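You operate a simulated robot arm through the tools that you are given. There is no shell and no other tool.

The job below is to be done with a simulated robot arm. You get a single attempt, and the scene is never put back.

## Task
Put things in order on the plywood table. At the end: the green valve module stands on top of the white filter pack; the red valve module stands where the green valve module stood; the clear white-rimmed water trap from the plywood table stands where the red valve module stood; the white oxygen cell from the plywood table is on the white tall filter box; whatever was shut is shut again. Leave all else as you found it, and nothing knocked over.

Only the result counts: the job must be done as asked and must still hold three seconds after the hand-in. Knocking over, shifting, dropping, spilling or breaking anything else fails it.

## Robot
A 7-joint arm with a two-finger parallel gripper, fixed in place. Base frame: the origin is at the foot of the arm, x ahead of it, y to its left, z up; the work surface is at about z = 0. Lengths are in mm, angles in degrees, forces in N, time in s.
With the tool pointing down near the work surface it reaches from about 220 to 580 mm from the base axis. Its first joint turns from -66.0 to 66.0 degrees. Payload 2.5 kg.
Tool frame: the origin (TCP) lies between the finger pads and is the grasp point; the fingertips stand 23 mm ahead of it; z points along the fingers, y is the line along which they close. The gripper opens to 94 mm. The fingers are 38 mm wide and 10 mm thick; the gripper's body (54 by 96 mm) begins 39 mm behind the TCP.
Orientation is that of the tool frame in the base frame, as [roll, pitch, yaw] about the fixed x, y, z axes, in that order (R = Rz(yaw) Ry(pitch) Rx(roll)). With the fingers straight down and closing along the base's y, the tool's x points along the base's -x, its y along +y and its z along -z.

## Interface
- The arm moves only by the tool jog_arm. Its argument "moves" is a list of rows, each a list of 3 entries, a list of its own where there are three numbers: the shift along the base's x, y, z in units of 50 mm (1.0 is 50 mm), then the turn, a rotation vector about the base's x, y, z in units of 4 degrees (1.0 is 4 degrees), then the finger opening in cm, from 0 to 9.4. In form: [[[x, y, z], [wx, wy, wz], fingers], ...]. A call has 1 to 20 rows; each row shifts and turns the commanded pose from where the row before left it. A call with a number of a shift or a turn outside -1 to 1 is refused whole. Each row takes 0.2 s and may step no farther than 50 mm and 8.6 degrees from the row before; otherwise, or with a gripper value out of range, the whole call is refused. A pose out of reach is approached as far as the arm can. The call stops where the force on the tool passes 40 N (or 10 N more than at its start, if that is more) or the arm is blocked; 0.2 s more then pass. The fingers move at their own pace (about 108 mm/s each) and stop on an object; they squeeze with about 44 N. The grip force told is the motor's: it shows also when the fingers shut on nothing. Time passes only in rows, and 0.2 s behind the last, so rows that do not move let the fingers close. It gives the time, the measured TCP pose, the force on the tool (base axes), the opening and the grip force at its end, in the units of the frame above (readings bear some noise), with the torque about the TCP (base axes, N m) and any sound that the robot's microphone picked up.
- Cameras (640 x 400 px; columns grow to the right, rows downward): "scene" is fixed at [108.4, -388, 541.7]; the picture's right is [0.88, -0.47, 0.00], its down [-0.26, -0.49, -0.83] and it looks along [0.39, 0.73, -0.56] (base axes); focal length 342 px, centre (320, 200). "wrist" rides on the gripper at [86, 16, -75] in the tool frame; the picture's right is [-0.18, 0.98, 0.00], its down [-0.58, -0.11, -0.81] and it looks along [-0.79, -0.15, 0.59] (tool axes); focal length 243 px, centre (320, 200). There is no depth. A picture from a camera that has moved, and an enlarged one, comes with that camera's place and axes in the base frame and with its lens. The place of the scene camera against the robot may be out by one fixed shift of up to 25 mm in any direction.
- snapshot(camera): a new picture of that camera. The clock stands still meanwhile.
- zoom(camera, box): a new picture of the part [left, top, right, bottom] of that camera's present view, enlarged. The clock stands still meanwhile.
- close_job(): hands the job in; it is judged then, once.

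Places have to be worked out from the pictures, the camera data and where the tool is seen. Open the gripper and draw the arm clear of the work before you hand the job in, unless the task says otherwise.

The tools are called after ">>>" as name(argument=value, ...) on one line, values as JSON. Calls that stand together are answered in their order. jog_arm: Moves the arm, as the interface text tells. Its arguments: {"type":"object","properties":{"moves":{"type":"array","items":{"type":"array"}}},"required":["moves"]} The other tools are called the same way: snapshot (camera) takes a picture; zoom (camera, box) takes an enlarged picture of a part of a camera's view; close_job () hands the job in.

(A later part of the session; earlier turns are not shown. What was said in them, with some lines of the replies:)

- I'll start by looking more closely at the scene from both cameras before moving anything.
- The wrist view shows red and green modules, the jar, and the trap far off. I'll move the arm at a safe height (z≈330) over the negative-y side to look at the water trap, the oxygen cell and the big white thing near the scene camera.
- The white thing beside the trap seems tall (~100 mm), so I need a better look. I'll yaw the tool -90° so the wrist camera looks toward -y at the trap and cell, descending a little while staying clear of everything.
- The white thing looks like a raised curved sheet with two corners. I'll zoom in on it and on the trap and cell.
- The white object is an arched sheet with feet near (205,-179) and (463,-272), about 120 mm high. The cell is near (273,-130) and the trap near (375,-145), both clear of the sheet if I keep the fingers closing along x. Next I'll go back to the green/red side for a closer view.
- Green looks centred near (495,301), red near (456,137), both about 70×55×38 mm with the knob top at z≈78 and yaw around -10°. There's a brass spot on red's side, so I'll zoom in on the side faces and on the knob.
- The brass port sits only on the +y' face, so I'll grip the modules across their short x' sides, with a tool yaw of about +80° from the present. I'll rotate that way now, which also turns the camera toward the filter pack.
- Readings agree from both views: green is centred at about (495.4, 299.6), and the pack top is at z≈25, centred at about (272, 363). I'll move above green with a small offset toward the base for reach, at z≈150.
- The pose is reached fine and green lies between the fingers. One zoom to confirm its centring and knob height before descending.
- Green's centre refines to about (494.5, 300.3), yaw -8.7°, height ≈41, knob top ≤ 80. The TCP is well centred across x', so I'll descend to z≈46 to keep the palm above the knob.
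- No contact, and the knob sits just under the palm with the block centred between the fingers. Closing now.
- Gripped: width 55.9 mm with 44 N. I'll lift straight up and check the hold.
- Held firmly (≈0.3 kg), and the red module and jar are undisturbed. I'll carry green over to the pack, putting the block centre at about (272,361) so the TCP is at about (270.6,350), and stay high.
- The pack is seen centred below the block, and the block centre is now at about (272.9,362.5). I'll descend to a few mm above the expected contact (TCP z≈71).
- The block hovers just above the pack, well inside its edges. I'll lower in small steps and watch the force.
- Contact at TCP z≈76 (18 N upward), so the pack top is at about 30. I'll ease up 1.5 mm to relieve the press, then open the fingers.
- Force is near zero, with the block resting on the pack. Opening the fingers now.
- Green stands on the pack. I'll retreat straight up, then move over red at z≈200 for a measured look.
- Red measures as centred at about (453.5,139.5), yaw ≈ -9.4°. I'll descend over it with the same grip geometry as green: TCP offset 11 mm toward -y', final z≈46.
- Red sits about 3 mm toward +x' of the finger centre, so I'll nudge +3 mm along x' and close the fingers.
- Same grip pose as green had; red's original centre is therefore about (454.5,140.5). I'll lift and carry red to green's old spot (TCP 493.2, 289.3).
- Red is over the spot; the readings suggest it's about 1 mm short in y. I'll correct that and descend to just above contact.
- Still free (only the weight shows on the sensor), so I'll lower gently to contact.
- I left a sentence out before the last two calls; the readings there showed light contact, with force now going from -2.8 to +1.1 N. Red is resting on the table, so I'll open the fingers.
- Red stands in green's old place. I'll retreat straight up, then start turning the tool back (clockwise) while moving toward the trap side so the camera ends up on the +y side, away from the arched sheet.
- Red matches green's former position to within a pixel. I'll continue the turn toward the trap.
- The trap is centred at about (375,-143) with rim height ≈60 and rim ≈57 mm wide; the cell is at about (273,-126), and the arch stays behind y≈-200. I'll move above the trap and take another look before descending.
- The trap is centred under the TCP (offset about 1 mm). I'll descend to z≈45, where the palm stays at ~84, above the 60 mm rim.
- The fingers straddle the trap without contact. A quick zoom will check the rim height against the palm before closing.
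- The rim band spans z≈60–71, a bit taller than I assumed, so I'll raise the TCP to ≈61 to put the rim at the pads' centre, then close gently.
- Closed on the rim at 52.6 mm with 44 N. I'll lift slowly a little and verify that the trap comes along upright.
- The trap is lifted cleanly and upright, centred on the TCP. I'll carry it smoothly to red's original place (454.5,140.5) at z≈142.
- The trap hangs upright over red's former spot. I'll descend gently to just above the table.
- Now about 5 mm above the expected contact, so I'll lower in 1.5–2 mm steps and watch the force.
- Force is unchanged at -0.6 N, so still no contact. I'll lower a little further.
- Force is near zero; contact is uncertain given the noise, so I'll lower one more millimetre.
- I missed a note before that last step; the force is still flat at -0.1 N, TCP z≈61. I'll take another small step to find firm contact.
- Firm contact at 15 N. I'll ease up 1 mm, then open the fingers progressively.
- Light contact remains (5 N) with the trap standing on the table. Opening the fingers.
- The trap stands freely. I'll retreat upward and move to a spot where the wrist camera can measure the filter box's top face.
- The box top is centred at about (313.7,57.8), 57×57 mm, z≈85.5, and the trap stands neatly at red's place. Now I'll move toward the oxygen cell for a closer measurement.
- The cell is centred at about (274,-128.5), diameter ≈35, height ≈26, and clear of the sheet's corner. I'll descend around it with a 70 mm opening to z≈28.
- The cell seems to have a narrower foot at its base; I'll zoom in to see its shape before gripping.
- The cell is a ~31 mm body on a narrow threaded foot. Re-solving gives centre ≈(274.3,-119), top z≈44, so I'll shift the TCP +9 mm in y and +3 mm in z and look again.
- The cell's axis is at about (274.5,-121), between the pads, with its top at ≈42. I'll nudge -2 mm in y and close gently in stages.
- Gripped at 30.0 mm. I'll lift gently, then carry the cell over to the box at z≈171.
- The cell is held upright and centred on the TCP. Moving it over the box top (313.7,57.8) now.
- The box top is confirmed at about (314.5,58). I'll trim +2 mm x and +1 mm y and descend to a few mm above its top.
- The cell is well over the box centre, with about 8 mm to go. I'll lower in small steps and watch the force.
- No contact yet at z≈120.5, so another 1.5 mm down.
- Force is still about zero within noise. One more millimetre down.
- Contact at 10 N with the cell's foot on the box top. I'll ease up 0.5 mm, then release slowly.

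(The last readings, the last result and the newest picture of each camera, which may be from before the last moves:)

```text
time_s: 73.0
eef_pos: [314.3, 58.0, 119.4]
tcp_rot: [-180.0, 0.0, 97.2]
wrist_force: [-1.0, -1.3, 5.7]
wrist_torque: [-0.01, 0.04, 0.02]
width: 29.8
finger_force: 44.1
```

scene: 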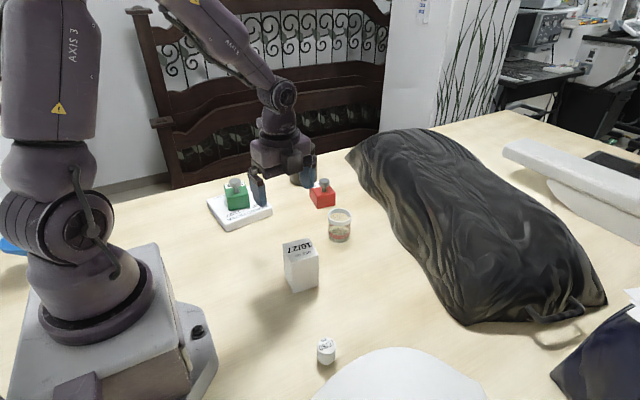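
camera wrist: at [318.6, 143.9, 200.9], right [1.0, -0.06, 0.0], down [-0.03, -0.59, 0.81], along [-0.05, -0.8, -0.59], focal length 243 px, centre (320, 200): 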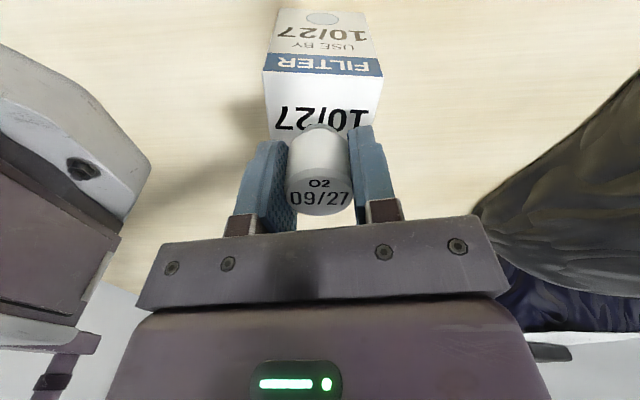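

About 5 N of contact remains, which is fine for release. Opening in small increments.

>>> jog_arm(moves=[[[0, 0, 0], [0, 0, 0], 3.1], [[0, 0, 0], [0, 0, 0], 3.3], [[0, 0, 0], [0, 0, 0], 3.6], [[0, 0, 0], [0, 0, 0], 4.2], [[0, 0, 0], [0, 0, 0], 5.0], [[0, 0, 0], [0, 0, 0], 6.0], [[0, 0, 0], [0, 0, 0], 6.0]])

>>> zoom(camera="wrist", box=[220, 40, 420, 240])

>>> zoom(camera="scene", box=[260, 190, 350, 300])

```text
time_s: 74.6
eef_pos: [314.5, 58.2, 119.2]
tcp_rot: [-180.0, -0.1, 97.3]
wrist_force: [0.0, 0.8, 0.4]
wrist_torque: [-0.01, 0.0, -0.01]
width: 60.1
finger_force: 0.0
```

```text
2.00 times, centred on (320, 140) of wrist
camera zoom: at [318.8, 145.2, 194.3], right [1.0, -0.06, 0.0], down [-0.03, -0.59, 0.81], along [-0.05, -0.81, -0.59], focal length 485 px, centre (320, 320)
```

zoom: 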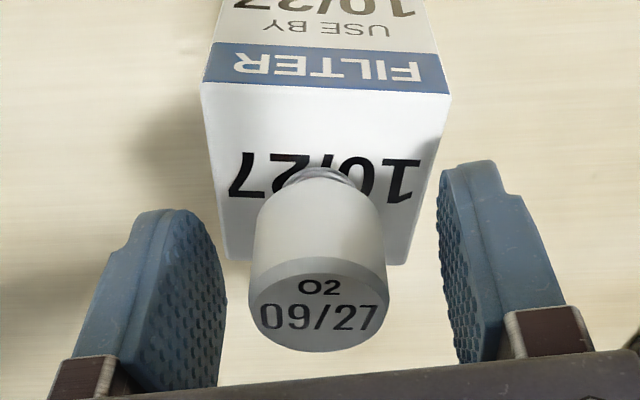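

```text
3.64 times, centred on (305, 245) of scene
camera zoom: at [108.4, -388.0, 541.7], right [0.88, -0.47, 0.0], down [-0.26, -0.49, -0.83], along [0.39, 0.73, -0.56], focal length 1242 px, centre (374, 36)
```

zoom: 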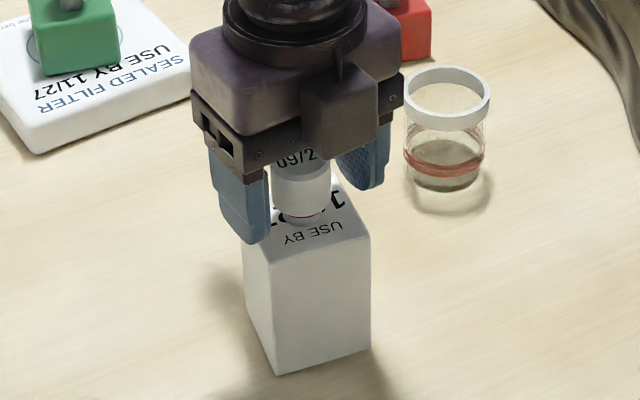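

The cell stands upright on the box. I'll retreat straight up slowly, then take overall pictures.

>>> jog_arm(moves=[[[0, 0, 0.2], [0, 0, 0], 6.0], [[0, 0, 0.4], [0, 0, 0], 6.0], [[0, 0, 0.7], [0, 0, 0], 6.0], [[0, 0, 0.9], [0, 0, 0], 7.0], [[0, 0, 0.9], [0, 0, 0], 8.0], [[0, 0, 0.9], [0, 0, 0], 9.0], [[0, 0, 0], [0, 0, 0], 9.0]])

>>> snapshot(camera="scene")

>>> snapshot(camera="wrist")

>>> zoom(camera="scene", box=[190, 130, 370, 310])

```text
time_s: 76.2
eef_pos: [314.0, 57.8, 321.4]
tcp_rot: [-180.0, 0.0, 97.3]
wrist_force: [-0.6, -0.2, 0.9]
wrist_torque: [0.0, -0.02, -0.01]
width: 89.8
finger_force: 0.0
```

```text
taken
```

scene: 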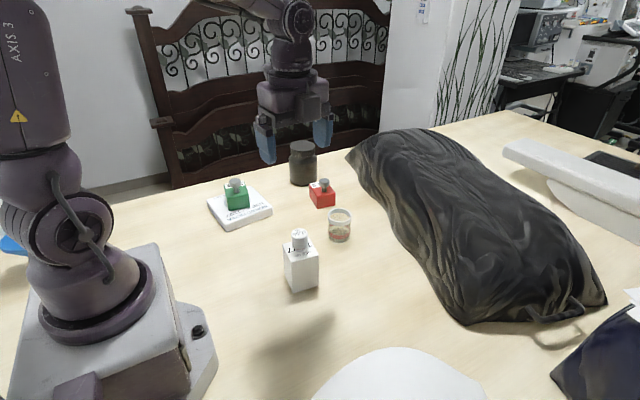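

```text
taken
camera wrist: at [318.2, 144.2, 395.1], right [1.0, -0.06, 0.0], down [-0.03, -0.59, 0.81], along [-0.05, -0.81, -0.59], focal length 243 px, centre (320, 200)
```

wrist: 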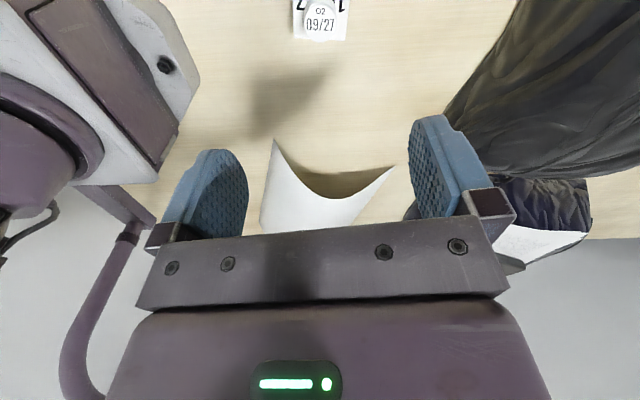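

```text
2.22 times, centred on (280, 220) of scene
camera zoom: at [108.4, -388.0, 541.7], right [0.88, -0.47, 0.0], down [-0.26, -0.49, -0.83], along [0.39, 0.73, -0.56], focal length 759 px, centre (409, 156)
```

zoom: 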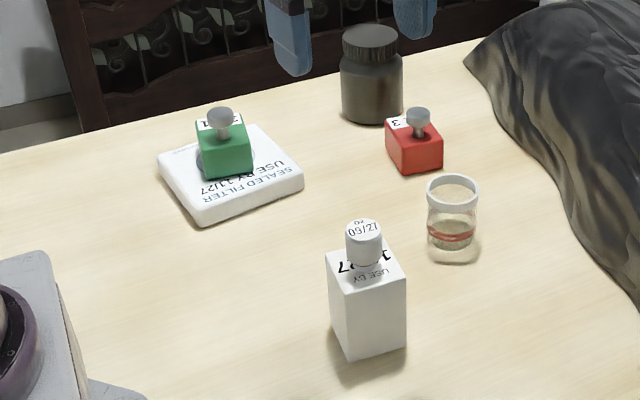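

Everything looks in place. I'll check the trap's position against red's former spot more closely before finishing.

>>> zoom(camera="scene", box=[300, 170, 370, 255])

>>> zoom(camera="scene", box=[190, 160, 290, 240])

```text
4.71 times, centred on (335, 212) of scene
camera zoom: at [108.4, -388.0, 541.7], right [0.88, -0.47, 0.0], down [-0.26, -0.49, -0.83], along [0.39, 0.73, -0.56], focal length 1607 px, centre (249, 141)
```

zoom: 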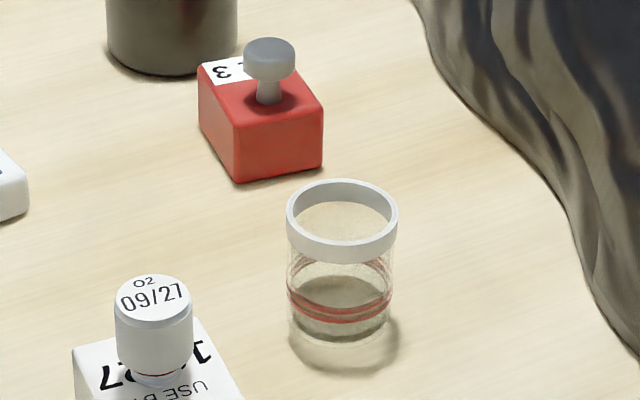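

```text
5.00 times, centred on (240, 200) of scene
camera zoom: at [108.4, -388.0, 541.7], right [0.88, -0.47, 0.0], down [-0.26, -0.49, -0.83], along [0.39, 0.73, -0.56], focal length 1707 px, centre (720, 200)
```

zoom: 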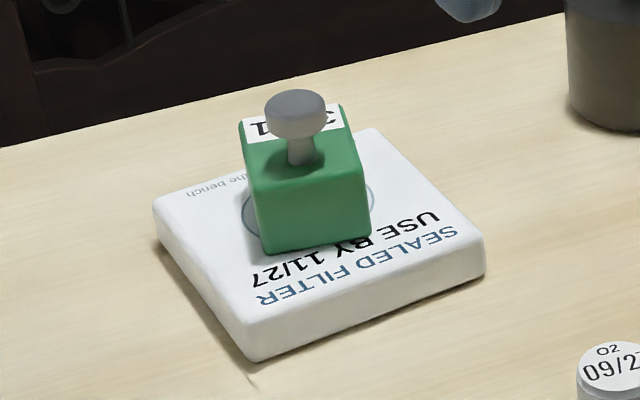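

Red and green look right. I'll zoom deeper on the trap's clear base to judge its exact footing.

>>> zoom(camera="scene", box=[322, 200, 362, 255])

```text
7.27 times, centred on (342, 228) of scene
camera zoom: at [108.4, -388.0, 541.7], right [0.88, -0.47, 0.0], down [-0.26, -0.49, -0.83], along [0.39, 0.73, -0.56], focal length 2483 px, centre (160, 0)
```

zoom: 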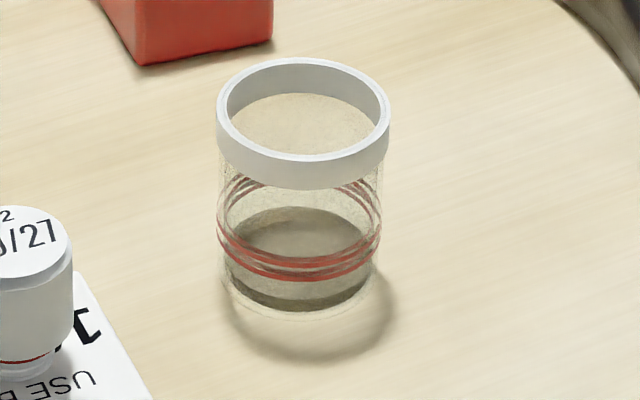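

The trap's base centre projects to about (339,238) px versus red's original (340,238), a few mm at most. The pack, box, jar and sheet are unmoved, and the gripper is open and about 170 mm above everything, so I'm handing the job in.

>>> close_job()

```text
The job is handed in.
```

The job is done and handed in. In the last pictures everything was standing upright:

- **Green valve module:** on top of the white filter pack, near its centre.
- **Red valve module:** where green stood, matching its old position to about a pixel in the scene camera.
- **Clear white-rimmed water trap:** where red stood, within a few millimetres.
- **White oxygen cell:** upright on the tall filter box, about central. It rests on a narrow foot roughly 20 mm across.
- **Shut things:** I opened nothing, so nothing needed shutting again.

I compared the filter pack and filter box with the first pictures, and neither had shifted beyond measuring error. The arm did not touch the jar, the black bag or the arched white sheet, and nothing was knocked over. At hand-in the gripper was open and well above the work.
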